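You operate a simulated robot arm through the tools that you are given. There is no shell and no other tool. Be economical: measure what you need, move in short steps, check, and stop when the job is done.

You are at the controls of a simulated two-armed robot. One attempt, no reset.

Task
Put the green shaker from the narrow granite worktop on top of the red food tin there and the yellow shaker on top of the wood block there.

It is judged by the outcome, as a careful person would: the job done as asked, and still so three seconds after it is handed in. It fails if anything else is knocked over, pushed out of place, dropped, spilled or broken.

Robot
Two 6-joint arms with two-finger parallel grippers on one trunk, on a base that drives. Base frame: it is fixed to the floor where the robot stands at the start and does not move with it; the origin is under the middle of the robot, x ahead of it, y to its left, z up. Lengths are in m, angles in degrees, forces in N, time in s.
The left shoulder is at the start at [0.06, 0.187, 1.222], the right one opposite. With the tool pointing down near the work surface each hand reaches from about 0.22 to 0.62 m from the robot's upright axis, wherever it stands, measured 20 degrees to its own side. Payload 1.57 kg a hand.
Tool frame (each hand has its own): the origin (TCP) lies between the finger pads and is the grasp point; the fingertips stand 0.03 m ahead of it; z points along the fingers, y is the line along which they close. The gripper opens to 0.11 m. The fingers are 0.024 m wide and 0.012 m thick; the gripper's body (0.048 by 0.112 m) begins 0.078 m behind the TCP.
Orientation is that of the tool frame in the base frame, as [roll, pitch, yaw] about the fixed x, y, z axes, in that order (R = Rz(yaw) Ry(pitch) Rx(roll)). With the fingers straight down and closing along the base's y, the tool's x points along the base's -x, its y along +y and its z along -z.

Tools
- The arms move only by the tool send_rows. It takes "left_moves", "right_moves" or both (then of equal length, played together; a hand with none holds still); each is a list of rows, each an object (a shift or turn left out is 0, a gripper value left out holds the last) with "xyz": the shift along the base's x, y, z in units of 300 mm (1.0 is 300 mm), a list of three; "angular": the turn, a rotation vector about the base's x, y, z in units of 90 degrees (1.0 is 90 degrees), a list of three; "claw": the opening, from 0 (shut) to 1 (fully open). In form: [{"xyz": [x, y, z], "angular": [rx, ry, rz], "claw": claw}, ...]. A call has 1 to 20 rows; each row is the pose to reach, as a shift and turn from the pose commanded when the call began. A call with a number of a shift or a turn outside -1 to 1 is refused whole. Rows are played at 5 a second. More than 0.05 m and 8.6 degrees between two rows, or a gripper value outside its range, and nothing of the call is played. A pose out of reach is approached as far as the arm can. The call stops where the force on the tool passes 40 N (or 10 N more than at its start, if that is more) or the arm is blocked; 0.2 s more then pass. The fingers move at their own pace (about 0.153 m/s each) and stop on an object; they squeeze with about 41 N. The grip force told is the motor's: it shows also when the fingers shut on nothing. Time passes only in rows, and 0.2 s behind the last, so rows that repeat a pose let the fingers close. It gives the time, the measured TCP pose, the force on the tool (base axes), the opening and the grip force at its end, in the units of the frame above (readings bear some noise).
- Cameras (640 x 400 px; columns grow to the right, rows downward): "scene" is now at [-0.0007, -0.0356, 1.7568]; the picture's right is [-0.52, -0.85, 0.00], its down [-0.71, 0.44, -0.55] and it looks along [0.47, -0.29, -0.83] (base axes); focal length 263 px, centre (320, 200). "left" rides on the left gripper at [0.07, -0.016, -0.141] in its tool frame; the picture's right is [0.23, 0.97, 0.00], its down [-0.86, 0.20, -0.48] and it looks along [-0.47, 0.11, 0.88] (tool axes); focal length 222 px, centre (320, 200). "right" rides on the right gripper at [0.07, 0.016, -0.141] in its tool frame; the picture's right is [-0.23, 0.97, 0.00], its down [-0.86, -0.20, -0.48] and it looks along [-0.47, -0.11, 0.88] (tool axes); focal length 222 px, centre (320, 200). There is no depth. A picture from a camera that has moved, and an enlarged one, comes with that camera's place and axes in the base frame and with its lens.
- grab_frame(camera): a new picture of that camera. No time passes.
- lift_body(by): slides the trunk up (or, below 0, down) by that many m; the arms and the scene camera ride with it, the base frame stays. It gives what a move gives, with no picture.
- base_move(legs): drives the robot by 1 to 6 legs, each [ahead, left, turn to the left] in m, m and degrees, along the robot's own axes; the way and the turn of a leg run together, so that a leg with both is an arc; at most 1.5 m and 180 degrees a leg. The arms and the cameras ride along, it lands a little off, and it stops where it bumps. It gives what a move gives.
- pan_tilt(pan, tilt): turns the head with the scene camera to pan (to the left, within 86 degrees either way) and tilt (down, from -29 to 69), counted from straight ahead of the robot. It gives what a move gives.
- enlarge(camera, box): a new picture of the part [left, top, right, bottom] of that camera's present view, enlarged. No time passes.
- close_job(): hands the job in; it is judged then, once.

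Go step by step. Nothing tells you exact positions but the pictures and the camera data: compare them with the known pose of the tool, close in by small moves and look again before you grip or let go. The budget is 120 turns and 92 pictures, counting those below and the enlarged ones. Unless the task says otherwise, let go and move clear before handing in, and close with one line.

The tools are called after "Request:" by a JSON object that holds its "name" and its "arguments". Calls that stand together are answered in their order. send_rows: Moves the arms, as the interface text tells. Its arguments: {"type":"object","properties":{"left_moves":{"type":"array"},"right_moves":{"type":"array"}},"required":[]} The other tools are called the same way: lift_body (by) slides the trunk up or down; base_move (legs) drives the base; pan_tilt (pan, tilt) turns the head that bears the scene camera; grab_frame (camera) takes a picture; enlarge (camera, box) takes an enlarged picture of a part of a camera's view; close_job () hands the job in.

At the start:

```text
time_s: 0.0
left_ee_pos: [0.4006, -0.0738, 1.2487]
left_tool_rot: [-179.9, 0.0, 179.9]
left_contact_force: [0.2, -0.2, 0.4]
left_gripper_width: 0.1098
left_grasp_force: 0.2
right_ee_pos: [0.3527, -0.3964, 1.2122]
right_tool_rot: [-179.9, 0.1, -179.9]
right_contact_force: [0.3, -0.1, -0.9]
right_gripper_width: 0.1101
right_grasp_force: 0.0
trunk travel left (down, up): [-0.85, 0.14]
robot x, y, heading: [0.0014, -0.0007, 0.3]
head pan, tilt: [-31.7, 56.5]
```

scene: 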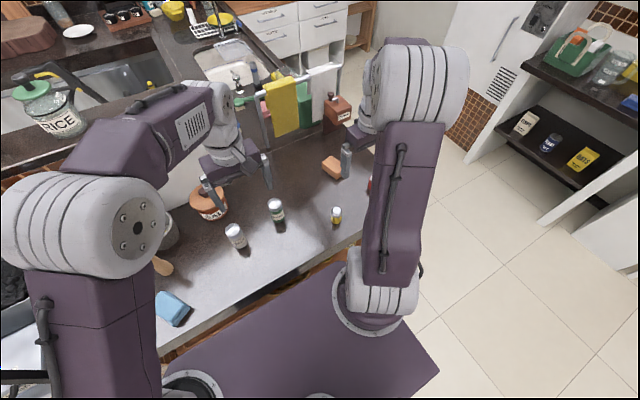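
right: 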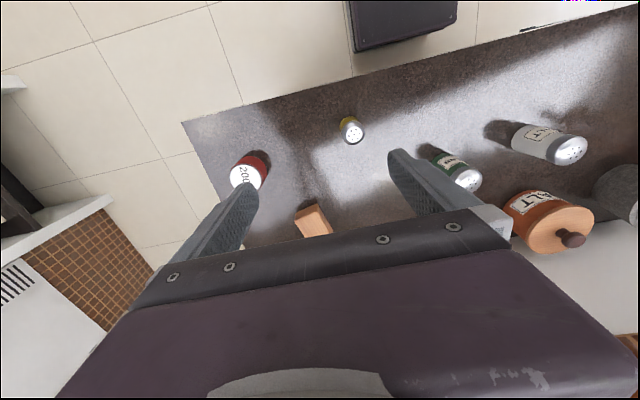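
left: 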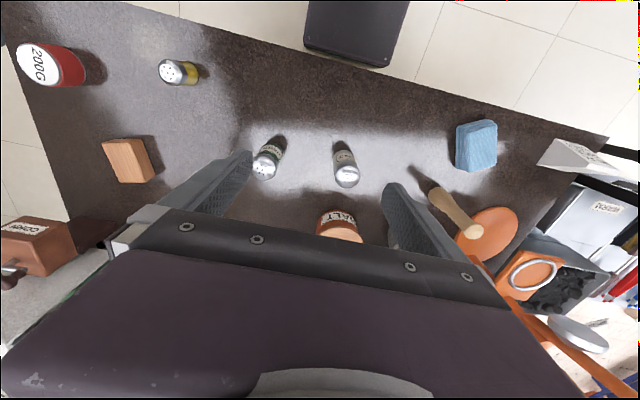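

The yellow shaker is at about (0.37, -0.33), the green one at about (0.50, -0.16), the red tin at about (0.42, -0.53) and the wood block at about (0.55, -0.44). I'll move the left arm out of the way and then drive right about 0.2 m, so that the right hand can reach all four.

Request:
{"name": "send_rows", "arguments": {"left_moves": [{"xyz": [0, 0.15, 0]}, {"xyz": [0, 0.3, 0]}, {"xyz": [0, 0.45, 0]}, {"xyz": [0, 0.6, 0]}, {"xyz": [0, 0.75, 0]}, {"xyz": [0, 0.9, 0]}]}}

Request:
{"name": "base_move", "arguments": {"legs": [[0, -0.2, 0]]}}

Request:
{"name": "grab_frame", "arguments": {"camera": "scene"}}

Request:
{"name": "grab_frame", "arguments": {"camera": "right"}}

```text
time_s: 1.4
left_ee_pos: [0.3987, 0.1993, 1.2474]
left_tool_rot: [-179.8, -0.1, -180.0]
left_contact_force: [0.9, -0.2, 0.2]
left_gripper_width: 0.11
left_grasp_force: 0.2
right_ee_pos: [0.3526, -0.394, 1.2129]
right_tool_rot: [-179.8, 0.0, 180.0]
right_contact_force: [0.2, 0.9, 0.0]
right_gripper_width: 0.11
right_grasp_force: 0.0
trunk travel left (down, up): [-0.85, 0.14]
robot x, y, heading: [-0.0026, 0.0026, 0.1]
head pan, tilt: [-31.7, 56.5]
```

```text
time_s: 3.0
left_ee_pos: [0.3989, 0.0004, 1.2453]
left_tool_rot: [-179.7, 0.0, -179.9]
left_contact_force: [0.0, 0.1, 0.3]
left_gripper_width: 0.1102
left_grasp_force: 0.0
right_ee_pos: [0.3529, -0.5946, 1.2131]
right_tool_rot: [-179.8, 0.0, -179.8]
right_contact_force: [-0.1, 0.9, 0.1]
right_gripper_width: 0.11
right_grasp_force: 0.1
trunk travel left (down, up): [-0.85, 0.14]
robot x, y, heading: [0.0048, -0.2006, 0.1]
head pan, tilt: [-31.7, 56.5]
```

```text
88 pictures are left
camera scene: at [-0.0004, -0.2345, 1.7569], right [-0.52, -0.85, 0.0], down [-0.71, 0.43, -0.55], along [0.47, -0.29, -0.83], focal length 263 px, centre (320, 200)
```

scene: 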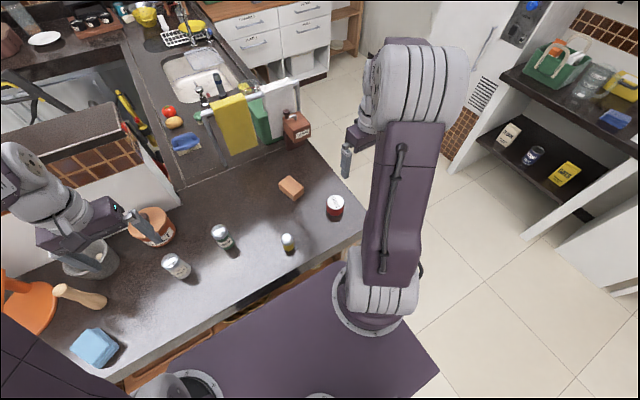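

```text
87 pictures are left
camera right: at [0.2837, -0.5797, 1.3533], right [0.22, 0.97, 0.0], down [0.86, -0.2, 0.48], along [0.47, -0.11, -0.88], focal length 222 px, centre (320, 200)
```

right: 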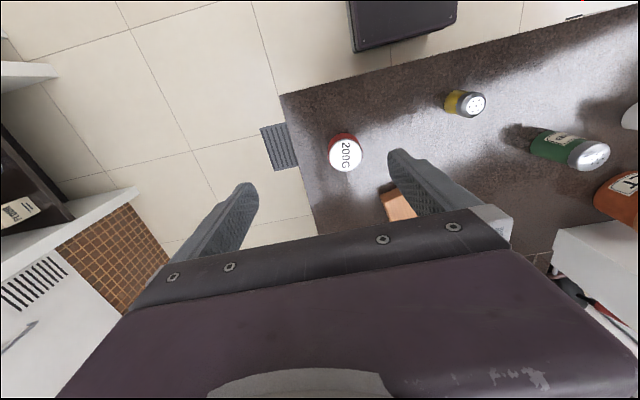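

The drive landed as planned, and the tin now reads about (0.415, -0.564). I'll bring the right hand above the yellow shaker and look again.

Request:
{"name": "send_rows", "arguments": {"right_moves": [{"xyz": [0.02, 0.15, -0.05]}, {"xyz": [0.04, 0.3, -0.1]}, {"xyz": [0.05, 0.45, -0.15]}, {"xyz": [0.06, 0.6, -0.2]}, {"xyz": [0.08, 0.75, -0.25]}, {"xyz": [0.083, 0.9, -0.3]}, {"xyz": [0.083, 0.9, -0.3]}]}}

Request:
{"name": "grab_frame", "arguments": {"camera": "right"}}

Request:
{"name": "enlarge", "arguments": {"camera": "scene", "box": [190, 150, 370, 262]}}

```text
time_s: 4.6
left_ee_pos: [0.3981, -0.0044, 1.2476]
left_tool_rot: [-179.8, 0.0, -179.9]
left_contact_force: [0.5, -1.0, -0.4]
left_gripper_width: 0.1099
left_grasp_force: 0.1
right_ee_pos: [0.3828, -0.3283, 1.1245]
right_tool_rot: [-180.0, 0.0, -179.9]
right_contact_force: [-0.4, 0.2, 0.3]
right_gripper_width: 0.1099
right_grasp_force: 0.1
trunk travel left (down, up): [-0.85, 0.14]
robot x, y, heading: [0.006, -0.2062, 0.2]
head pan, tilt: [-31.7, 56.5]
```

```text
86 pictures are left
camera right: at [0.3121, -0.3146, 1.2647], right [0.22, 0.97, 0.0], down [0.86, -0.2, 0.48], along [0.47, -0.11, -0.88], focal length 222 px, centre (320, 200)
```

right: 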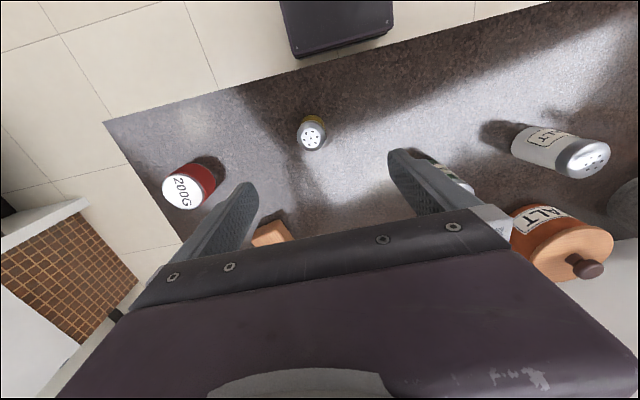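

```text
3.56 times, centred on (280, 206) of scene
camera zoom: at [-0.0008, -0.2404, 1.7568], right [-0.52, -0.85, 0.0], down [-0.71, 0.44, -0.55], along [0.47, -0.29, -0.83], focal length 935 px, centre (462, 179)
```

zoom: 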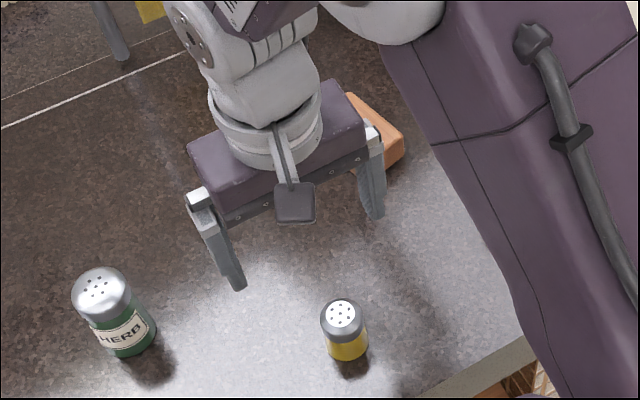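

The yellow shaker is at (0.376, -0.342) with its top near z = 0.96 and is about 4 cm across. The green one is at about (0.496, -0.16). I'll line up over the yellow one, come partway down and check.

Request:
{"name": "send_rows", "arguments": {"right_moves": [{"xyz": [-0.023, -0.046, -0.1]}, {"xyz": [-0.023, -0.046, -0.25]}, {"xyz": [-0.023, -0.046, -0.38]}, {"xyz": [-0.023, -0.046, -0.38]}]}}

Request:
{"name": "grab_frame", "arguments": {"camera": "right"}}

Request:
{"name": "enlarge", "arguments": {"camera": "scene", "box": [190, 150, 370, 262]}}

```text
time_s: 5.6
left_ee_pos: [0.3968, -0.0027, 1.2474]
left_tool_rot: [-180.0, 0.0, -179.9]
left_contact_force: [0.5, -0.2, 0.9]
left_gripper_width: 0.1101
left_grasp_force: 0.0
right_ee_pos: [0.3713, -0.3443, 1.0107]
right_tool_rot: [-179.9, 0.0, -179.9]
right_contact_force: [-0.2, 0.7, -0.1]
right_gripper_width: 0.1099
right_grasp_force: 0.1
trunk travel left (down, up): [-0.85, 0.14]
robot x, y, heading: [0.001, -0.2049, 0.5]
head pan, tilt: [-31.7, 56.5]
```

```text
84 pictures are left
camera right: at [0.3001, -0.3298, 1.1496], right [0.22, 0.97, 0.0], down [0.86, -0.2, 0.48], along [0.47, -0.11, -0.88], focal length 222 px, centre (320, 200)
```

right: 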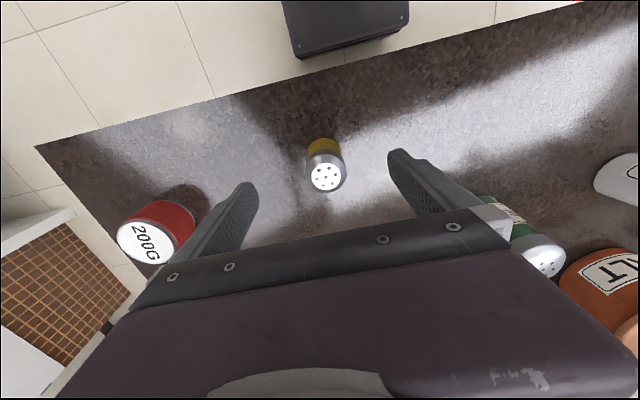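

```text
3.56 times, centred on (280, 206) of scene
camera zoom: at [-0.0011, -0.2395, 1.7568], right [-0.52, -0.85, 0.0], down [-0.71, 0.44, -0.55], along [0.47, -0.29, -0.83], focal length 935 px, centre (462, 179)
```

zoom: 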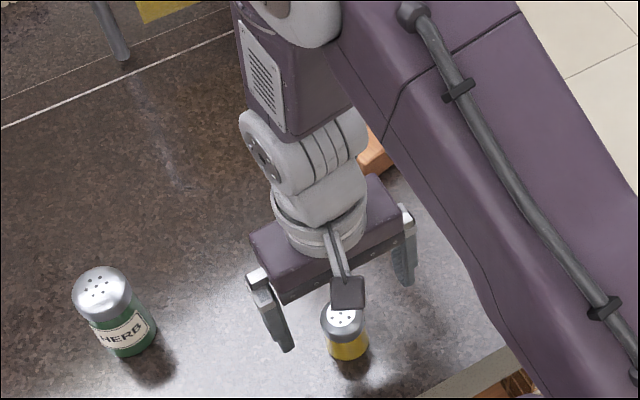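

The yellow shaker is about 6 mm ahead of the TCP and otherwise centred between the fingers. I'll go down and grip it.

Request:
{"name": "send_rows", "arguments": {"right_moves": [{"xyz": [0.02, 0.004, -0.1]}, {"xyz": [0.02, 0.004, -0.2]}, {"xyz": [0.02, 0.004, -0.24]}, {"xyz": [0.02, 0.004, -0.24]}, {"xyz": [0.02, 0.004, -0.24], "claw": 0.2}, {"xyz": [0.02, 0.004, -0.24], "claw": 0.2}, {"xyz": [0.02, 0.004, -0.24], "claw": 0.2}, {"xyz": [0.02, 0.004, -0.24], "claw": 0.2}]}}

Request:
{"name": "grab_frame", "arguments": {"camera": "right"}}

```text
time_s: 7.4
left_ee_pos: [0.3993, -0.0041, 1.2481]
left_tool_rot: [-179.8, 0.0, -179.8]
left_contact_force: [0.4, 0.3, 0.6]
left_gripper_width: 0.1099
left_grasp_force: 0.0
right_ee_pos: [0.3784, -0.3424, 0.9369]
right_tool_rot: [-180.0, 0.0, -179.8]
right_contact_force: [-0.1, -0.1, 0.7]
right_gripper_width: 0.042
right_grasp_force: 40.8
trunk travel left (down, up): [-0.85, 0.14]
robot x, y, heading: [0.0001, -0.207, 0.0]
head pan, tilt: [-31.7, 56.5]
```

```text
82 pictures are left
camera right: at [0.308, -0.3284, 1.077], right [0.22, 0.97, 0.0], down [0.86, -0.2, 0.48], along [0.47, -0.11, -0.88], focal length 222 px, centre (320, 200)
```

right: 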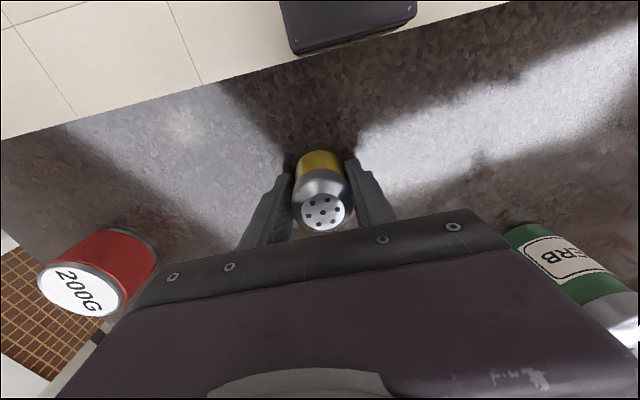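

The grip on the yellow shaker is firm at 42 mm. I'll lift it and move toward the wood block, stopping short of it to measure.

Request:
{"name": "send_rows", "arguments": {"right_moves": [{"xyz": [0, 0, 0.13]}, {"xyz": [0, 0, 0.28]}, {"xyz": [0, 0, 0.43]}, {"xyz": [0.05, -0.1, 0.5]}, {"xyz": [0.15, -0.2, 0.5]}, {"xyz": [0.25, -0.3, 0.5]}, {"xyz": [0.35, -0.35, 0.5]}, {"xyz": [0.35, -0.35, 0.5]}]}}

Request:
{"name": "grab_frame", "arguments": {"camera": "right"}}

Request:
{"name": "grab_frame", "arguments": {"camera": "scene"}}

Request:
{"name": "grab_frame", "arguments": {"camera": "left"}}

```text
time_s: 9.2
left_ee_pos: [0.3988, -0.0049, 1.2472]
left_tool_rot: [-179.9, 0.0, -179.9]
left_contact_force: [0.5, -0.1, -0.3]
left_gripper_width: 0.1099
left_grasp_force: 0.1
right_ee_pos: [0.4818, -0.4426, 1.0859]
right_tool_rot: [-180.0, -0.1, -179.8]
right_contact_force: [0.6, 0.0, -1.3]
right_gripper_width: 0.0422
right_grasp_force: 41.7
trunk travel left (down, up): [-0.85, 0.14]
robot x, y, heading: [-0.0021, -0.2069, -0.1]
head pan, tilt: [-31.7, 56.5]
```

```text
81 pictures are left
camera right: at [0.4119, -0.428, 1.2262], right [0.22, 0.97, 0.0], down [0.86, -0.2, 0.48], along [0.47, -0.11, -0.88], focal length 222 px, centre (320, 200)
```

right: 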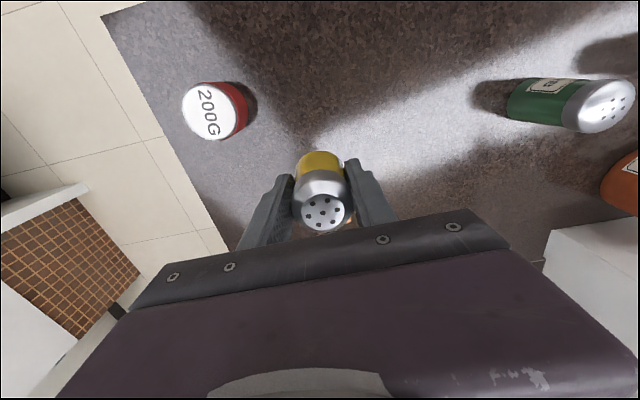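

```text
80 pictures are left
camera scene: at [-0.0004, -0.2392, 1.7568], right [-0.52, -0.85, 0.0], down [-0.71, 0.44, -0.55], along [0.47, -0.29, -0.83], focal length 263 px, centre (320, 200)
```

scene: 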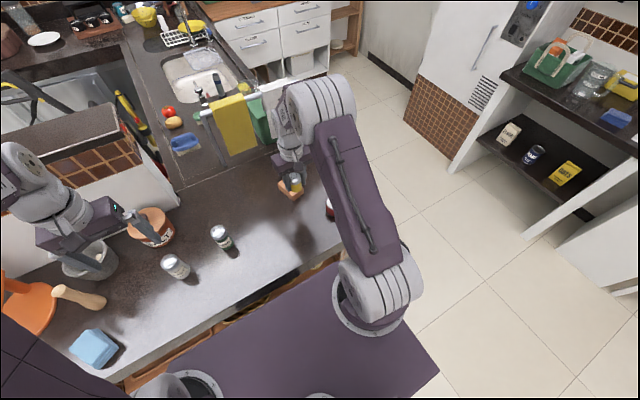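

```text
79 pictures are left
camera left: at [0.3288, -0.0196, 1.3881], right [-0.23, 0.97, 0.0], down [0.85, 0.2, 0.48], along [0.47, 0.11, -0.88], focal length 222 px, centre (320, 200)
```

left: 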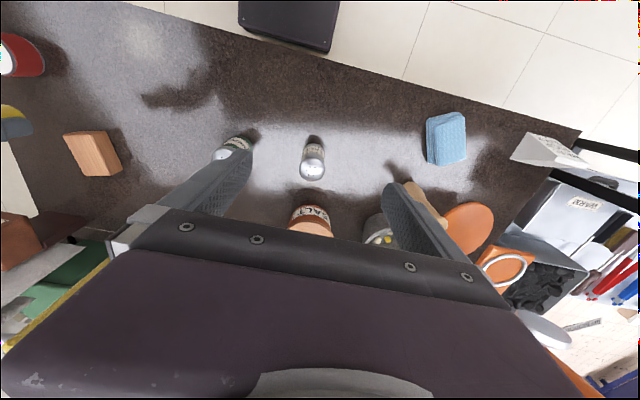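

The left camera now sees the wood block clearly, so I'll enlarge that view and the scene view to fix its position.

Request:
{"name": "enlarge", "arguments": {"camera": "left", "box": [40, 115, 152, 185]}}

Request:
{"name": "enlarge", "arguments": {"camera": "scene", "box": [240, 160, 352, 230]}}

```text
5.71 times, centred on (96, 150) of left
camera zoom: at [0.3288, -0.0196, 1.3881], right [-0.23, 0.97, 0.0], down [0.85, 0.2, 0.48], along [0.47, 0.11, -0.88], focal length 1269 px, centre (1600, 486)
```

zoom: 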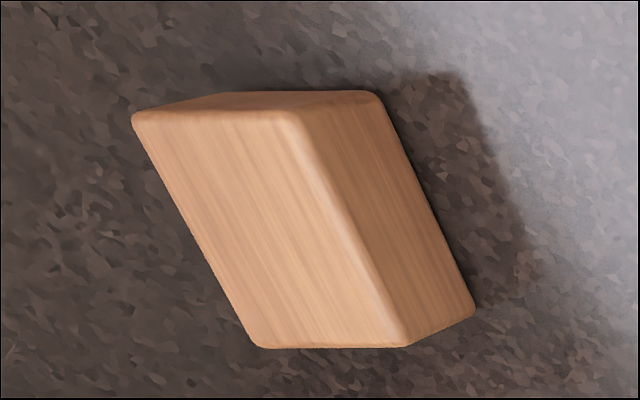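

```text
5.71 times, centred on (296, 195) of scene
camera zoom: at [-0.0004, -0.2392, 1.7568], right [-0.52, -0.85, 0.0], down [-0.71, 0.44, -0.55], along [0.47, -0.29, -0.83], focal length 1502 px, centre (457, 229)
```

zoom: 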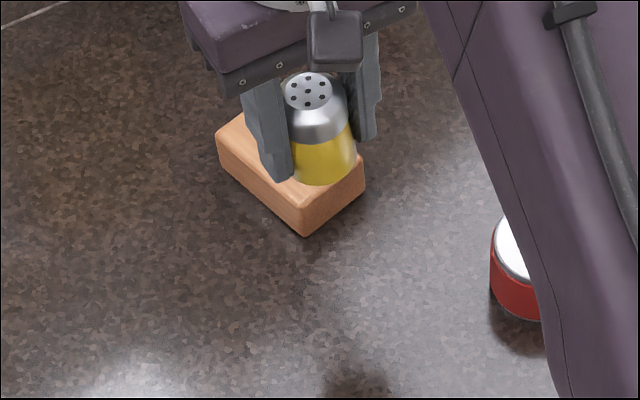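

The block's top centre is at about (0.581, -0.461), with its top at z ≈ 0.932. I'll move the shaker above it, partway down first.

Request:
{"name": "send_rows", "arguments": {"right_moves": [{"xyz": [0.1, -0.02, 0]}, {"xyz": [0.2, -0.04, 0]}, {"xyz": [0.325, -0.06, 0]}, {"xyz": [0.325, -0.06, -0.15]}, {"xyz": [0.325, -0.06, -0.3]}, {"xyz": [0.325, -0.06, -0.3]}, {"xyz": [0.325, -0.06, -0.3]}]}}

Request:
{"name": "enlarge", "arguments": {"camera": "left", "box": [0, 85, 160, 185]}}

Request:
{"name": "enlarge", "arguments": {"camera": "scene", "box": [240, 150, 352, 220]}}

Request:
{"name": "grab_frame", "arguments": {"camera": "right"}}

```text
time_s: 10.8
left_ee_pos: [0.3986, -0.0048, 1.247]
left_tool_rot: [-179.9, -0.1, -179.9]
left_contact_force: [0.4, 0.0, 0.6]
left_gripper_width: 0.1101
left_grasp_force: 0.0
right_ee_pos: [0.5807, -0.459, 0.9959]
right_tool_rot: [-180.0, 0.0, -179.9]
right_contact_force: [-0.4, -0.8, -2.2]
right_gripper_width: 0.042
right_grasp_force: 41.1
trunk travel left (down, up): [-0.85, 0.14]
robot x, y, heading: [-0.0031, -0.2041, 0.2]
head pan, tilt: [-31.7, 56.5]
```

```text
4.00 times, centred on (80, 135) of left
camera zoom: at [0.3287, -0.0198, 1.3881], right [-0.23, 0.97, 0.0], down [0.85, 0.2, 0.48], along [0.47, 0.11, -0.88], focal length 888 px, centre (1280, 460)
```

zoom: 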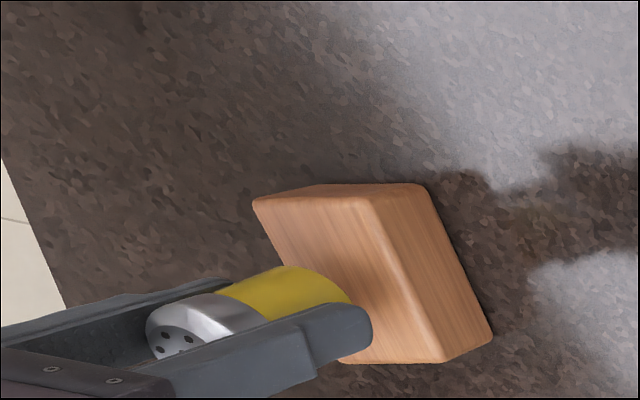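

```text
5.71 times, centred on (296, 185) of scene
camera zoom: at [-0.0004, -0.2394, 1.7568], right [-0.52, -0.85, 0.0], down [-0.71, 0.44, -0.55], along [0.47, -0.29, -0.83], focal length 1502 px, centre (457, 286)
```

zoom: 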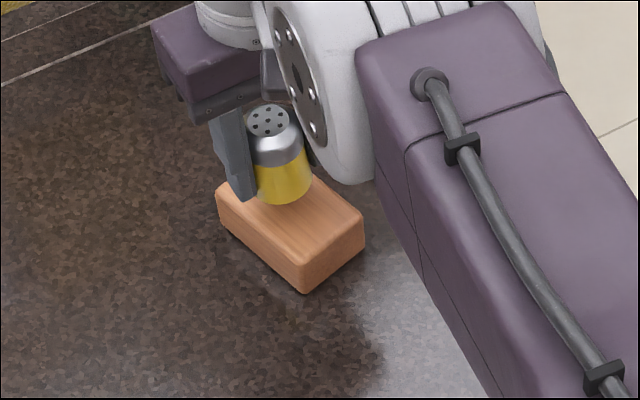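

```text
74 pictures are left
camera right: at [0.5111, -0.4448, 1.1371], right [0.22, 0.97, 0.0], down [0.86, -0.2, 0.48], along [0.47, -0.11, -0.88], focal length 222 px, centre (320, 200)
```

right: 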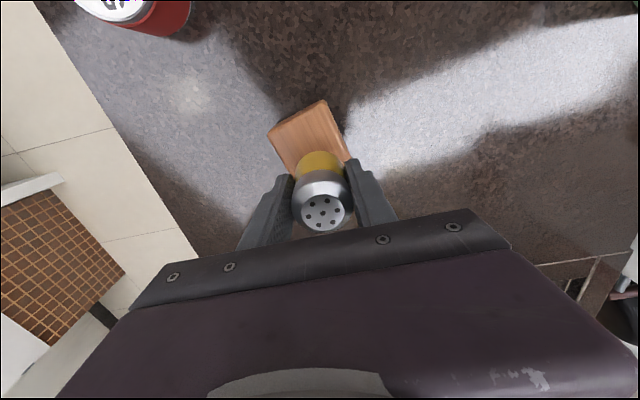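

The shaker is centred over the block with about 27 mm left to go. I'll come down in small steps.

Request:
{"name": "send_rows", "arguments": {"right_moves": [{"xyz": [0, 0, -0.03]}, {"xyz": [0, 0, -0.06]}, {"xyz": [0, 0, -0.075]}, {"xyz": [0, 0, -0.075]}]}}

Request:
{"name": "enlarge", "arguments": {"camera": "left", "box": [0, 85, 160, 185]}}

Request:
{"name": "enlarge", "arguments": {"camera": "scene", "box": [240, 150, 352, 220]}}

```text
time_s: 11.8
left_ee_pos: [0.3971, -0.0025, 1.2491]
left_tool_rot: [-179.9, 0.2, -179.8]
left_contact_force: [0.2, 0.3, -0.5]
left_gripper_width: 0.11
left_grasp_force: 0.0
right_ee_pos: [0.582, -0.4615, 0.976]
right_tool_rot: [-180.0, 0.2, -179.7]
right_contact_force: [2.6, -0.1, 16.8]
right_gripper_width: 0.0419
right_grasp_force: 41.1
trunk travel left (down, up): [-0.85, 0.14]
robot x, y, heading: [0.0009, -0.2011, 0.1]
head pan, tilt: [-31.7, 56.5]
```

```text
4.00 times, centred on (80, 135) of left
camera zoom: at [0.3265, -0.0188, 1.3889], right [-0.23, 0.97, 0.0], down [0.85, 0.2, 0.48], along [0.47, 0.11, -0.88], focal length 888 px, centre (1280, 460)
```

zoom: 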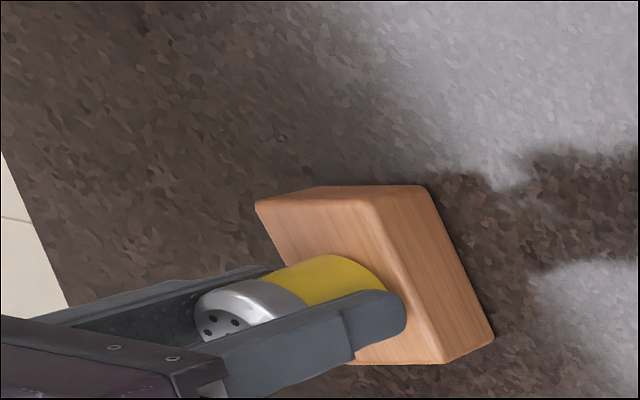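

```text
5.71 times, centred on (296, 185) of scene
camera zoom: at [-0.0033, -0.2381, 1.7572], right [-0.52, -0.85, 0.0], down [-0.71, 0.43, -0.55], along [0.47, -0.29, -0.83], focal length 1502 px, centre (457, 286)
```

zoom: 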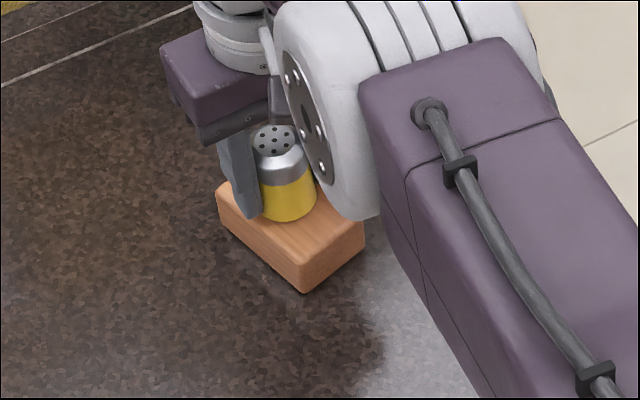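

Contact force is 17 N and the shaker is seated flat on the block. I'll ease off a little, open the fingers and rise clear.

Request:
{"name": "send_rows", "arguments": {"right_moves": [{"xyz": [0, 0, 0.005]}, {"xyz": [0, 0, 0.005], "claw": 0.5}, {"xyz": [0, 0, 0.005], "claw": 0.75}, {"xyz": [0, 0, 0.005], "claw": 0.75}, {"xyz": [0, 0, 0.005], "claw": 0.75}, {"xyz": [0, 0, 0.1]}, {"xyz": [0, 0, 0.22]}, {"xyz": [0, 0, 0.36]}, {"xyz": [0, 0, 0.5]}, {"xyz": [0, 0, 0.5]}]}}

Request:
{"name": "enlarge", "arguments": {"camera": "left", "box": [0, 85, 160, 185]}}

Request:
{"name": "enlarge", "arguments": {"camera": "scene", "box": [180, 150, 340, 250]}}

Request:
{"name": "grab_frame", "arguments": {"camera": "right"}}

```text
time_s: 14.0
left_ee_pos: [0.3988, -0.0036, 1.2471]
left_tool_rot: [-180.0, -0.1, -180.0]
left_contact_force: [0.1, -0.1, 0.7]
left_gripper_width: 0.1102
left_grasp_force: 0.0
right_ee_pos: [0.5803, -0.4631, 1.122]
right_tool_rot: [-179.9, 0.0, -179.8]
right_contact_force: [-1.2, 0.4, -0.2]
right_gripper_width: 0.0825
right_grasp_force: 0.0
trunk travel left (down, up): [-0.85, 0.14]
robot x, y, heading: [-0.0033, -0.2108, 0.1]
head pan, tilt: [-31.7, 56.5]
```

```text
4.00 times, centred on (80, 135) of left
camera zoom: at [0.3291, -0.0198, 1.388], right [-0.23, 0.97, 0.0], down [0.85, 0.2, 0.48], along [0.47, 0.11, -0.88], focal length 888 px, centre (1280, 460)
```

zoom: 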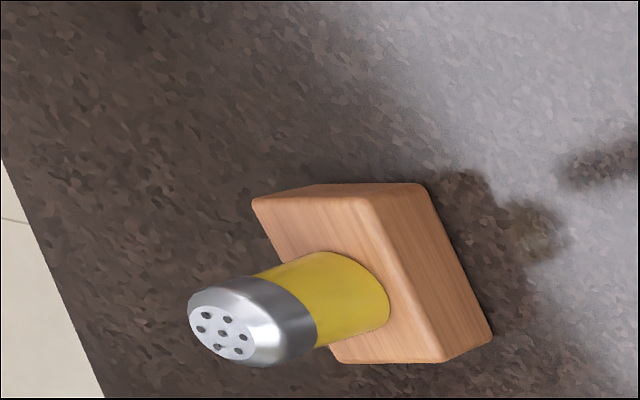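

```text
4.00 times, centred on (260, 200) of scene
camera zoom: at [0.0, -0.2394, 1.7568], right [-0.52, -0.85, 0.0], down [-0.71, 0.44, -0.55], along [0.47, -0.29, -0.83], focal length 1051 px, centre (560, 200)
```

zoom: 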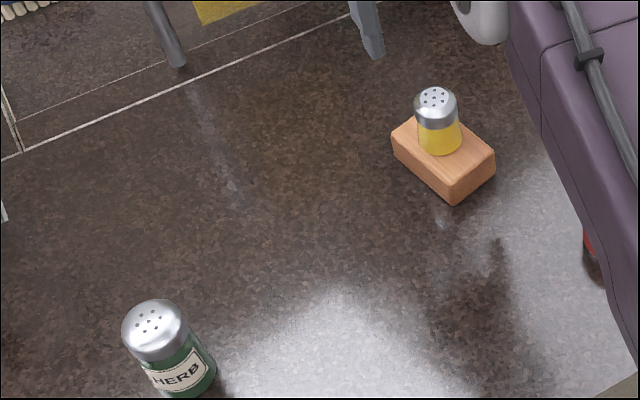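

```text
69 pictures are left
camera right: at [0.5097, -0.4484, 1.2629], right [0.22, 0.97, 0.0], down [0.86, -0.2, 0.48], along [0.47, -0.11, -0.88], focal length 222 px, centre (320, 200)
```

right: 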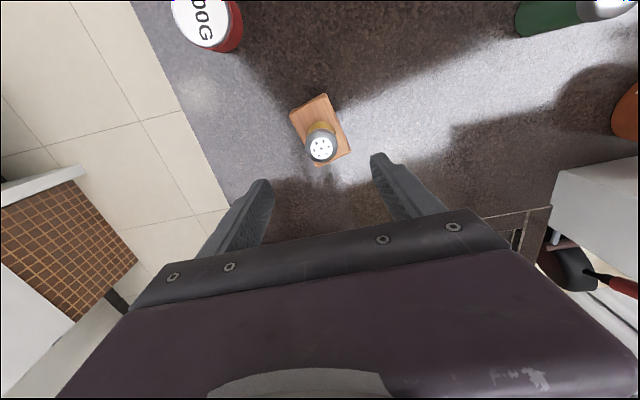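

The yellow shaker stands on the wood block, and the block has not moved. Next I'll go over to the green shaker, keeping high, and shift the left hand a bit further left.

Request:
{"name": "send_rows", "arguments": {"right_moves": [{"xyz": [-0.03, 0.15, 0], "claw": 1}, {"xyz": [-0.06, 0.3, 0]}, {"xyz": [-0.1, 0.45, 0]}, {"xyz": [-0.15, 0.6, 0]}, {"xyz": [-0.2, 0.75, 0]}, {"xyz": [-0.25, 0.9, 0]}, {"xyz": [-0.28, 1.0, 0]}, {"xyz": [-0.28, 1.0, 0]}], "left_moves": [{"xyz": [0, 0.1, 0]}, {"xyz": [0, 0.2, 0]}, {"xyz": [0, 0.3, 0]}, {"xyz": [0, 0.35, 0]}, {"xyz": [0, 0.35, 0]}, {"xyz": [0, 0.35, 0]}, {"xyz": [0, 0.35, 0]}, {"xyz": [0, 0.35, 0]}]}}

Request:
{"name": "grab_frame", "arguments": {"camera": "right"}}

Request:
{"name": "enlarge", "arguments": {"camera": "scene", "box": [180, 170, 340, 270]}}

```text
time_s: 15.8
left_ee_pos: [0.401, 0.1004, 1.2481]
left_tool_rot: [-179.9, 0.0, -180.0]
left_contact_force: [0.7, -0.1, 0.8]
left_gripper_width: 0.11
left_grasp_force: 0.2
right_ee_pos: [0.5003, -0.1639, 1.1225]
right_tool_rot: [-179.9, 0.0, -179.7]
right_contact_force: [-0.3, -0.1, -0.3]
right_gripper_width: 0.11
right_grasp_force: 0.1
trunk travel left (down, up): [-0.85, 0.14]
robot x, y, heading: [-0.0029, -0.2047, 0.4]
head pan, tilt: [-31.7, 56.5]
```

```text
68 pictures are left
camera right: at [0.4294, -0.1485, 1.2623], right [0.22, 0.97, 0.0], down [0.86, -0.2, 0.48], along [0.47, -0.11, -0.88], focal length 222 px, centre (320, 200)
```

right: 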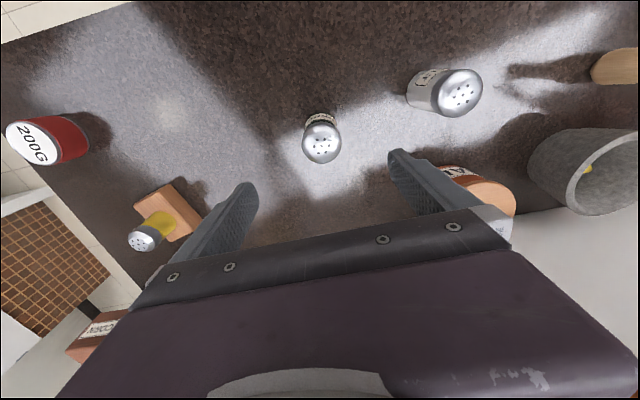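

```text
4.00 times, centred on (260, 220) of scene
camera zoom: at [-0.0001, -0.2399, 1.7568], right [-0.52, -0.85, 0.0], down [-0.71, 0.44, -0.55], along [0.47, -0.29, -0.83], focal length 1051 px, centre (560, 120)
```

zoom: 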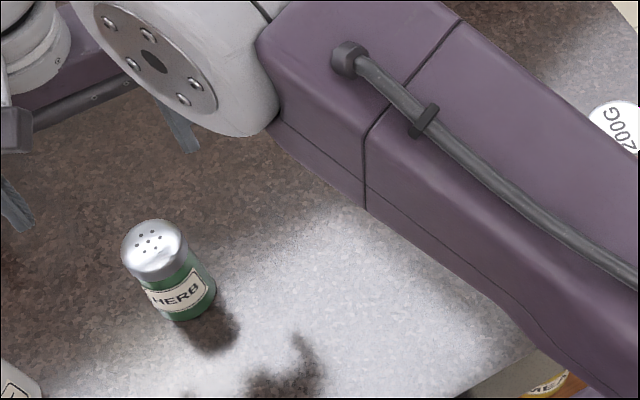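

The green shaker is at about (0.491, -0.162) with its top near z = 1.01. I'll line up just above it and check before going down around it.

Request:
{"name": "send_rows", "arguments": {"right_moves": [{"xyz": [-0.03, 0.005, -0.1]}, {"xyz": [-0.03, 0.005, -0.2]}, {"xyz": [-0.03, 0.005, -0.2]}]}}

Request:
{"name": "grab_frame", "arguments": {"camera": "right"}}

Request:
{"name": "enlarge", "arguments": {"camera": "scene", "box": [180, 170, 340, 270]}}

```text
time_s: 16.6
left_ee_pos: [0.4015, 0.1012, 1.2477]
left_tool_rot: [-179.9, -0.1, -179.9]
left_contact_force: [0.2, 0.9, -0.1]
left_gripper_width: 0.1098
left_grasp_force: 0.0
right_ee_pos: [0.4903, -0.1626, 1.0662]
right_tool_rot: [180.0, 0.0, -179.7]
right_contact_force: [-0.2, -0.2, -0.4]
right_gripper_width: 0.11
right_grasp_force: 0.0
trunk travel left (down, up): [-0.85, 0.14]
robot x, y, heading: [0.0002, -0.2061, 0.1]
head pan, tilt: [-31.7, 56.5]
```

```text
66 pictures are left
camera right: at [0.4195, -0.1482, 1.206], right [0.22, 0.97, 0.0], down [0.86, -0.2, 0.48], along [0.47, -0.11, -0.88], focal length 222 px, centre (320, 200)
```

right: 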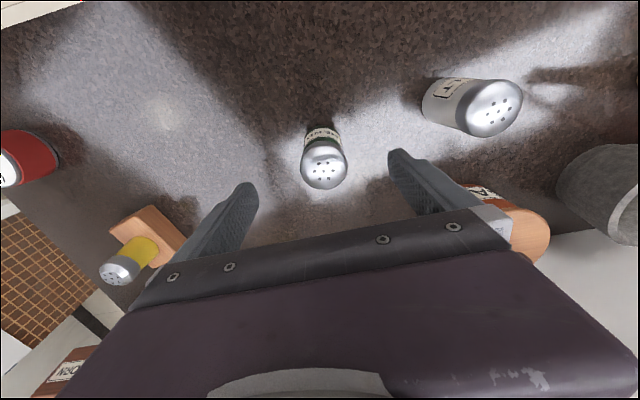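

```text
4.00 times, centred on (260, 220) of scene
camera zoom: at [-0.0004, -0.2396, 1.7568], right [-0.52, -0.85, 0.0], down [-0.71, 0.44, -0.55], along [0.47, -0.29, -0.83], focal length 1051 px, centre (560, 120)
```

zoom: 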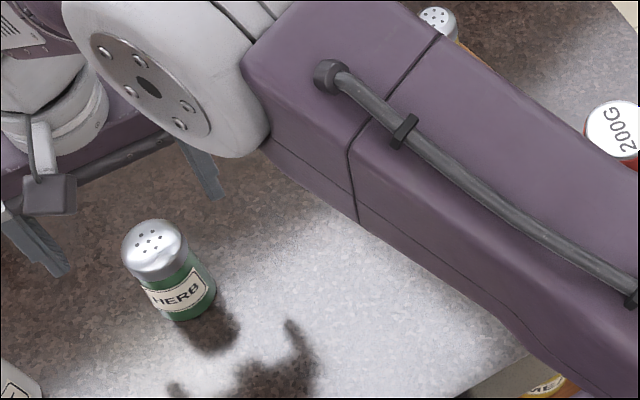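

The fingers straddle the green shaker with good centring. I'll go down to about z = 0.957 and grip.

Request:
{"name": "send_rows", "arguments": {"right_moves": [{"xyz": [0.008, 0, -0.1]}, {"xyz": [0.008, 0, -0.2]}, {"xyz": [0.008, 0, -0.3]}, {"xyz": [0.008, 0, -0.36]}, {"xyz": [0.008, 0, -0.36]}, {"xyz": [0.008, 0, -0.36], "claw": 0.3}, {"xyz": [0.008, 0, -0.36], "claw": 0.3}, {"xyz": [0.008, 0, -0.36], "claw": 0.3}, {"xyz": [0.008, 0, -0.36], "claw": 0.3}]}}

Request:
{"name": "grab_frame", "arguments": {"camera": "right"}}

```text
time_s: 18.6
left_ee_pos: [0.4003, 0.1016, 1.2486]
left_tool_rot: [-179.9, 0.0, -179.9]
left_contact_force: [0.1, -0.6, 0.2]
left_gripper_width: 0.11
left_grasp_force: 0.1
right_ee_pos: [0.4889, -0.1616, 0.9548]
right_tool_rot: [-180.0, 0.0, -179.9]
right_contact_force: [-0.3, -0.8, -0.9]
right_gripper_width: 0.0497
right_grasp_force: 41.4
trunk travel left (down, up): [-0.85, 0.14]
robot x, y, heading: [0.0008, -0.2038, 0.2]
head pan, tilt: [-31.7, 56.5]
```

```text
64 pictures are left
camera right: at [0.4196, -0.1474, 1.0955], right [0.22, 0.97, 0.0], down [0.86, -0.2, 0.48], along [0.47, -0.11, -0.88], focal length 222 px, centre (320, 200)
```

right: 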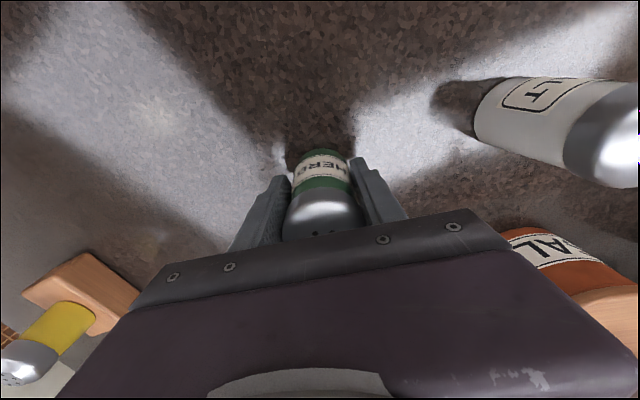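

The grip on the green shaker is firm at 50 mm. I'll lift it and carry it toward the tin, passing in front of the wood block.

Request:
{"name": "send_rows", "arguments": {"right_moves": [{"xyz": [0, 0, 0.13]}, {"xyz": [0, 0, 0.28]}, {"xyz": [0, 0, 0.43]}, {"xyz": [-0.06, -0.1, 0.5]}, {"xyz": [-0.12, -0.22, 0.5]}, {"xyz": [-0.18, -0.34, 0.5]}, {"xyz": [-0.24, -0.46, 0.5]}, {"xyz": [-0.24, -0.6, 0.5]}, {"xyz": [-0.24, -0.75, 0.5]}, {"xyz": [-0.24, -0.9, 0.5]}, {"xyz": [-0.24, -1.0, 0.5]}, {"xyz": [-0.24, -1.0, 0.5]}]}}

Request:
{"name": "grab_frame", "arguments": {"camera": "right"}}

Request:
{"name": "grab_frame", "arguments": {"camera": "scene"}}

Request:
{"name": "grab_frame", "arguments": {"camera": "left"}}

```text
time_s: 21.2
left_ee_pos: [0.4012, 0.1029, 1.2478]
left_tool_rot: [-179.9, 0.0, -179.9]
left_contact_force: [-0.4, 0.4, 0.1]
left_gripper_width: 0.1098
left_grasp_force: 0.0
right_ee_pos: [0.4163, -0.4634, 1.1062]
right_tool_rot: [180.0, 0.0, -179.8]
right_contact_force: [0.5, -0.8, -1.8]
right_gripper_width: 0.0503
right_grasp_force: 41.4
trunk travel left (down, up): [-0.85, 0.14]
robot x, y, heading: [-0.0038, -0.2049, 0.2]
head pan, tilt: [-31.7, 56.5]
```

```text
63 pictures are left
camera right: at [0.3473, -0.4482, 1.247], right [0.22, 0.97, 0.0], down [0.86, -0.2, 0.48], along [0.47, -0.11, -0.88], focal length 222 px, centre (320, 200)
```

right: 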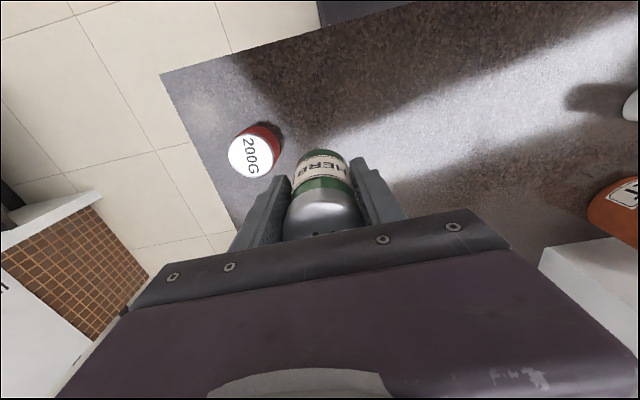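

```text
62 pictures are left
camera scene: at [0.0003, -0.2387, 1.7568], right [-0.52, -0.85, 0.0], down [-0.71, 0.44, -0.55], along [0.47, -0.29, -0.83], focal length 263 px, centre (320, 200)
```

scene: 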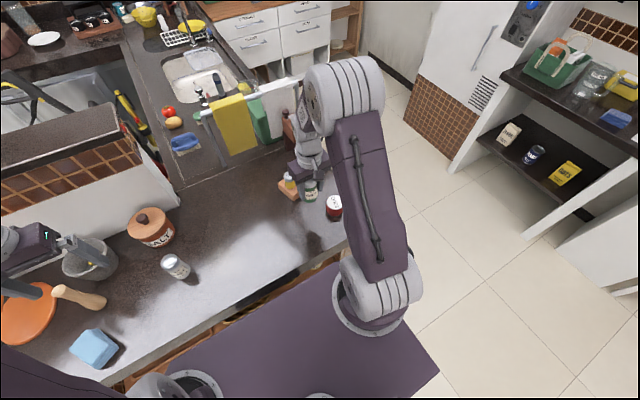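

```text
61 pictures are left
camera left: at [0.3317, 0.0864, 1.3886], right [-0.23, 0.97, 0.0], down [0.85, 0.2, 0.48], along [0.47, 0.11, -0.88], focal length 222 px, centre (320, 200)
```

left: 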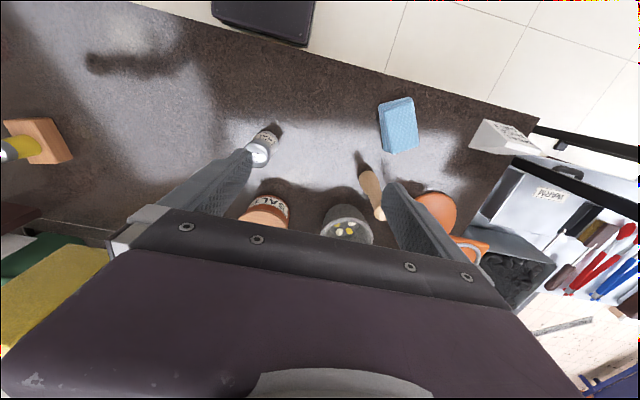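

The tin is visible to both the right and scene cameras, so I'll enlarge both to measure it precisely.

Request:
{"name": "enlarge", "arguments": {"camera": "right", "box": [200, 105, 312, 175]}}

Request:
{"name": "enlarge", "arguments": {"camera": "scene", "box": [270, 165, 382, 235]}}

```text
5.71 times, centred on (256, 140) of right
camera zoom: at [0.3473, -0.4482, 1.247], right [0.22, 0.97, 0.0], down [0.86, -0.2, 0.48], along [0.47, -0.11, -0.88], focal length 1269 px, centre (686, 543)
```

zoom: 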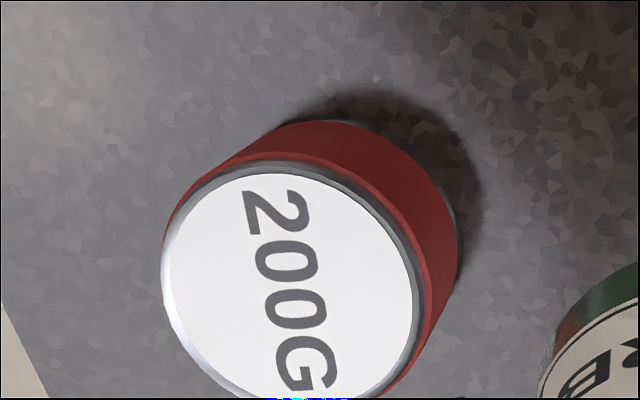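

```text
5.71 times, centred on (326, 200) of scene
camera zoom: at [0.0003, -0.2387, 1.7568], right [-0.52, -0.85, 0.0], down [-0.71, 0.44, -0.55], along [0.47, -0.29, -0.83], focal length 1502 px, centre (286, 200)
```

zoom: 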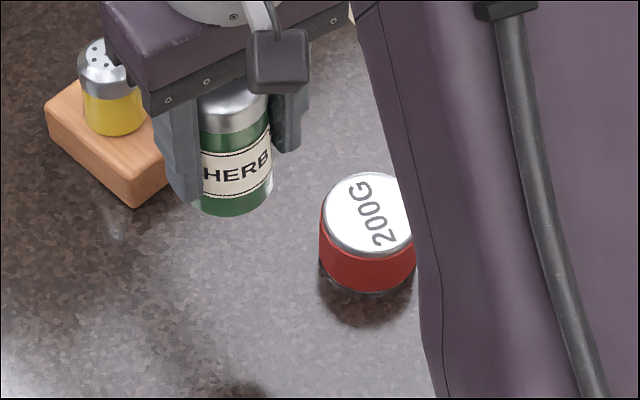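

The tin's lid centre is at about (0.416, -0.559) with its top at z ≈ 0.955, and the shaker sits about 5 mm ahead of the TCP in the grip. I'll move over the tin, stay about 2 cm above it and check.

Request:
{"name": "send_rows", "arguments": {"right_moves": [{"xyz": [-0.017, -0.12, 0]}, {"xyz": [-0.017, -0.24, 0]}, {"xyz": [-0.017, -0.317, 0]}, {"xyz": [-0.017, -0.317, -0.12]}, {"xyz": [-0.017, -0.317, -0.24]}, {"xyz": [-0.017, -0.317, -0.24]}]}}

Request:
{"name": "grab_frame", "arguments": {"camera": "right"}}

Request:
{"name": "enlarge", "arguments": {"camera": "scene", "box": [270, 165, 382, 235]}}

```text
time_s: 22.6
left_ee_pos: [0.4012, 0.102, 1.2481]
left_tool_rot: [-179.9, -0.1, -179.9]
left_contact_force: [-0.3, -0.3, 0.3]
left_gripper_width: 0.11
left_grasp_force: 0.0
right_ee_pos: [0.4127, -0.5604, 1.0368]
right_tool_rot: [179.9, 0.0, -179.8]
right_contact_force: [0.0, 0.7, -1.9]
right_gripper_width: 0.0498
right_grasp_force: 41.3
trunk travel left (down, up): [-0.85, 0.14]
robot x, y, heading: [-0.0003, -0.2027, 0.3]
head pan, tilt: [-31.7, 56.5]
```

```text
58 pictures are left
camera right: at [0.342, -0.5448, 1.1768], right [0.22, 0.97, 0.0], down [0.86, -0.2, 0.48], along [0.47, -0.11, -0.88], focal length 222 px, centre (320, 200)
```

right: 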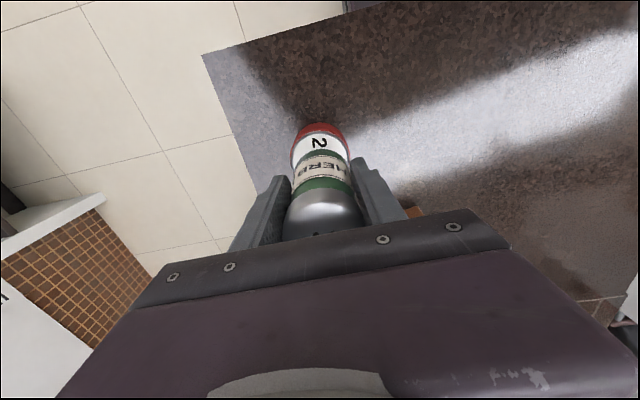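

```text
5.71 times, centred on (326, 200) of scene
camera zoom: at [-0.001, -0.239, 1.7568], right [-0.52, -0.85, 0.0], down [-0.71, 0.44, -0.55], along [0.47, -0.29, -0.83], focal length 1502 px, centre (286, 200)
```

zoom: 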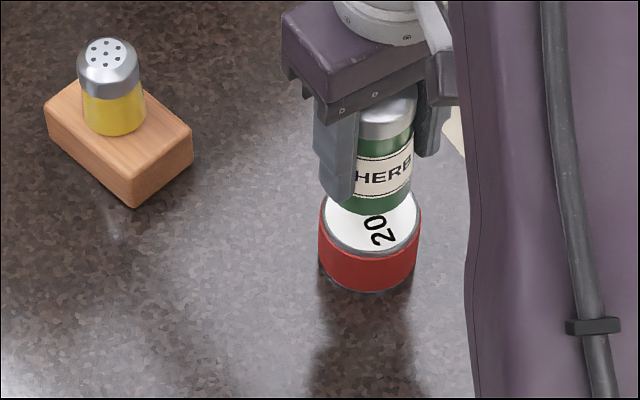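

The shaker is about 4 mm off the lid centre. I'll correct by -3 mm in x and +3 mm in y, come down 15 mm and look again.

Request:
{"name": "send_rows", "arguments": {"right_moves": [{"xyz": [-0.01, 0.01, 0]}, {"xyz": [-0.01, 0.01, -0.03]}, {"xyz": [-0.01, 0.01, -0.055]}, {"xyz": [-0.01, 0.01, -0.055]}]}}

Request:
{"name": "enlarge", "arguments": {"camera": "right", "box": [240, 100, 400, 200]}}

Request:
{"name": "enlarge", "arguments": {"camera": "scene", "box": [290, 175, 370, 225]}}

```text
time_s: 23.6
left_ee_pos: [0.4018, 0.1019, 1.2494]
left_tool_rot: [-179.9, 0.0, -179.9]
left_contact_force: [-0.1, 0.6, -0.1]
left_gripper_width: 0.1099
left_grasp_force: 0.1
right_ee_pos: [0.4104, -0.5548, 1.0174]
right_tool_rot: [179.9, -0.1, -179.7]
right_contact_force: [0.1, -0.4, -1.3]
right_gripper_width: 0.0498
right_grasp_force: 41.0
trunk travel left (down, up): [-0.85, 0.14]
robot x, y, heading: [-0.003, -0.2006, 0.2]
head pan, tilt: [-31.7, 56.5]
```

```text
4.00 times, centred on (320, 150) of right
camera zoom: at [0.3394, -0.5404, 1.1575], right [0.22, 0.97, 0.0], down [0.86, -0.2, 0.48], along [0.47, -0.11, -0.88], focal length 888 px, centre (320, 400)
```

zoom: 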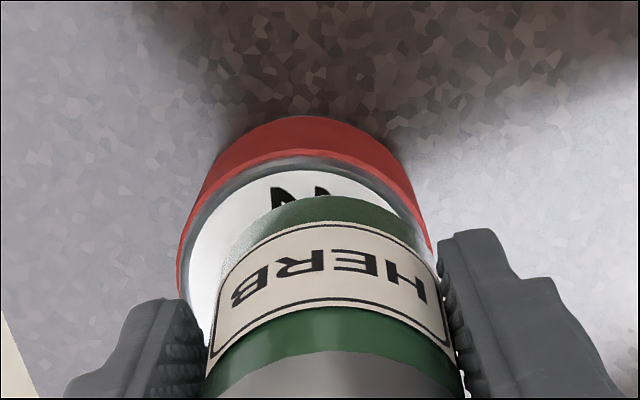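

```text
8.00 times, centred on (330, 200) of scene
camera zoom: at [-0.0001, -0.2396, 1.7568], right [-0.52, -0.85, 0.0], down [-0.71, 0.44, -0.55], along [0.47, -0.29, -0.83], focal length 2103 px, centre (240, 200)
```

zoom: 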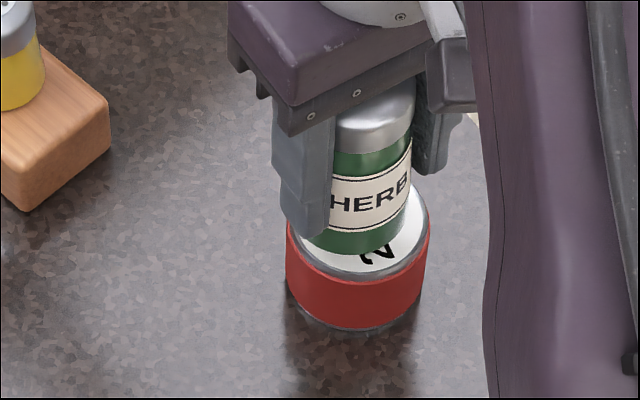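

The shaker is within about 3 mm of the lid centre, slightly toward +y. I'll make a small correction and lower it until it touches.

Request:
{"name": "send_rows", "arguments": {"right_moves": [{"xyz": [0.004, -0.01, 0]}, {"xyz": [0.004, -0.01, -0.013]}, {"xyz": [0.004, -0.01, -0.025]}, {"xyz": [0.004, -0.01, -0.025]}]}}

Request:
{"name": "enlarge", "arguments": {"camera": "right", "box": [240, 100, 400, 200]}}

Request:
{"name": "enlarge", "arguments": {"camera": "scene", "box": [290, 175, 370, 225]}}

```text
time_s: 24.6
left_ee_pos: [0.401, 0.1008, 1.2477]
left_tool_rot: [-179.9, 0.1, -179.9]
left_contact_force: [0.6, -0.9, 0.4]
left_gripper_width: 0.1104
left_grasp_force: 0.0
right_ee_pos: [0.412, -0.559, 1.0103]
right_tool_rot: [-180.0, 0.0, -179.7]
right_contact_force: [-0.8, -0.2, -1.0]
right_gripper_width: 0.0499
right_grasp_force: 41.0
trunk travel left (down, up): [-0.85, 0.14]
robot x, y, heading: [0.0007, -0.2018, 0.2]
head pan, tilt: [-31.7, 56.5]
```

```text
4.00 times, centred on (320, 150) of right
camera zoom: at [0.3408, -0.5437, 1.1505], right [0.22, 0.97, 0.0], down [0.86, -0.2, 0.48], along [0.47, -0.11, -0.88], focal length 888 px, centre (320, 400)
```

zoom: 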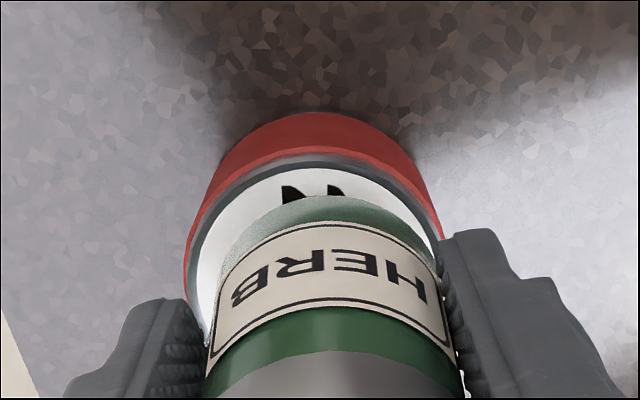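

```text
8.00 times, centred on (330, 200) of scene
camera zoom: at [-0.0001, -0.2396, 1.7568], right [-0.52, -0.85, 0.0], down [-0.71, 0.44, -0.55], along [0.47, -0.29, -0.83], focal length 2103 px, centre (240, 200)
```

zoom: 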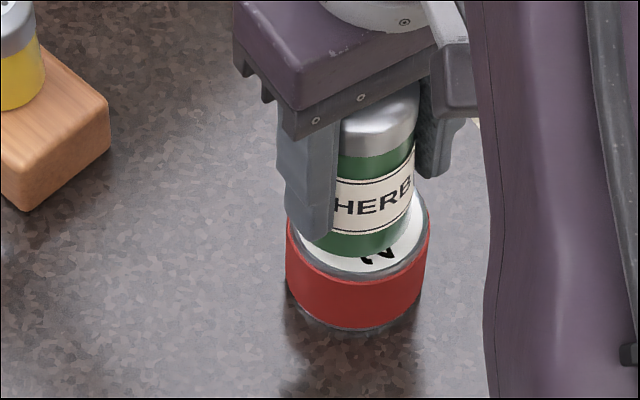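

There is no contact yet and the alignment is within about 2 mm. I'll lower it a few more millimetres in fine steps.

Request:
{"name": "send_rows", "arguments": {"right_moves": [{"xyz": [0.002, -0.005, -0.006]}, {"xyz": [0.002, -0.005, -0.012]}, {"xyz": [0.002, -0.005, -0.018]}, {"xyz": [0.002, -0.005, -0.018]}]}}

Request:
{"name": "enlarge", "arguments": {"camera": "right", "box": [240, 100, 400, 200]}}

Request:
{"name": "enlarge", "arguments": {"camera": "scene", "box": [290, 175, 370, 225]}}

```text
time_s: 25.6
left_ee_pos: [0.3992, 0.1015, 1.2493]
left_tool_rot: [-179.9, 0.0, -180.0]
left_contact_force: [0.6, 0.3, -0.8]
left_gripper_width: 0.1099
left_grasp_force: 0.2
right_ee_pos: [0.4106, -0.5593, 1.0053]
right_tool_rot: [-179.9, 0.2, -179.8]
right_contact_force: [-0.2, -2.3, 11.6]
right_gripper_width: 0.0499
right_grasp_force: 40.9
trunk travel left (down, up): [-0.85, 0.14]
robot x, y, heading: [-0.0018, -0.2044, 0.3]
head pan, tilt: [-31.7, 56.5]
```

```text
4.00 times, centred on (320, 150) of right
camera zoom: at [0.3398, -0.5451, 1.1461], right [0.22, 0.97, 0.0], down [0.85, -0.2, 0.48], along [0.47, -0.11, -0.88], focal length 888 px, centre (320, 400)
```

zoom: 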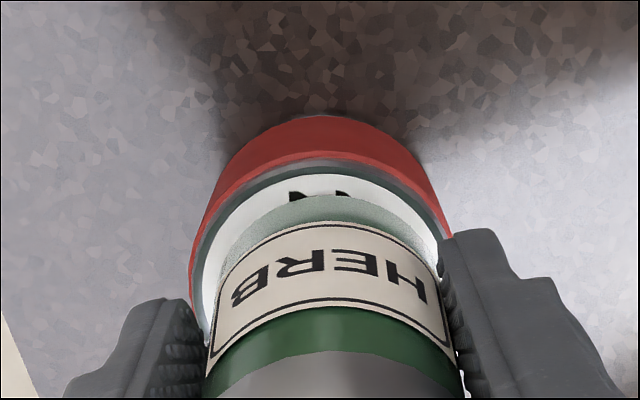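

```text
8.00 times, centred on (330, 200) of scene
camera zoom: at [-0.0018, -0.2388, 1.757], right [-0.52, -0.85, 0.0], down [-0.71, 0.44, -0.55], along [0.47, -0.29, -0.83], focal length 2103 px, centre (240, 200)
```

zoom: 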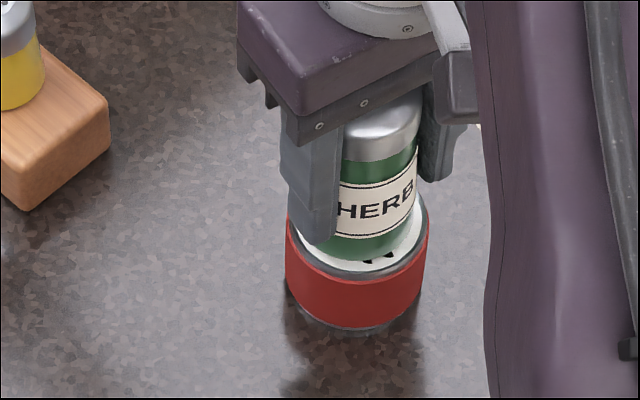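

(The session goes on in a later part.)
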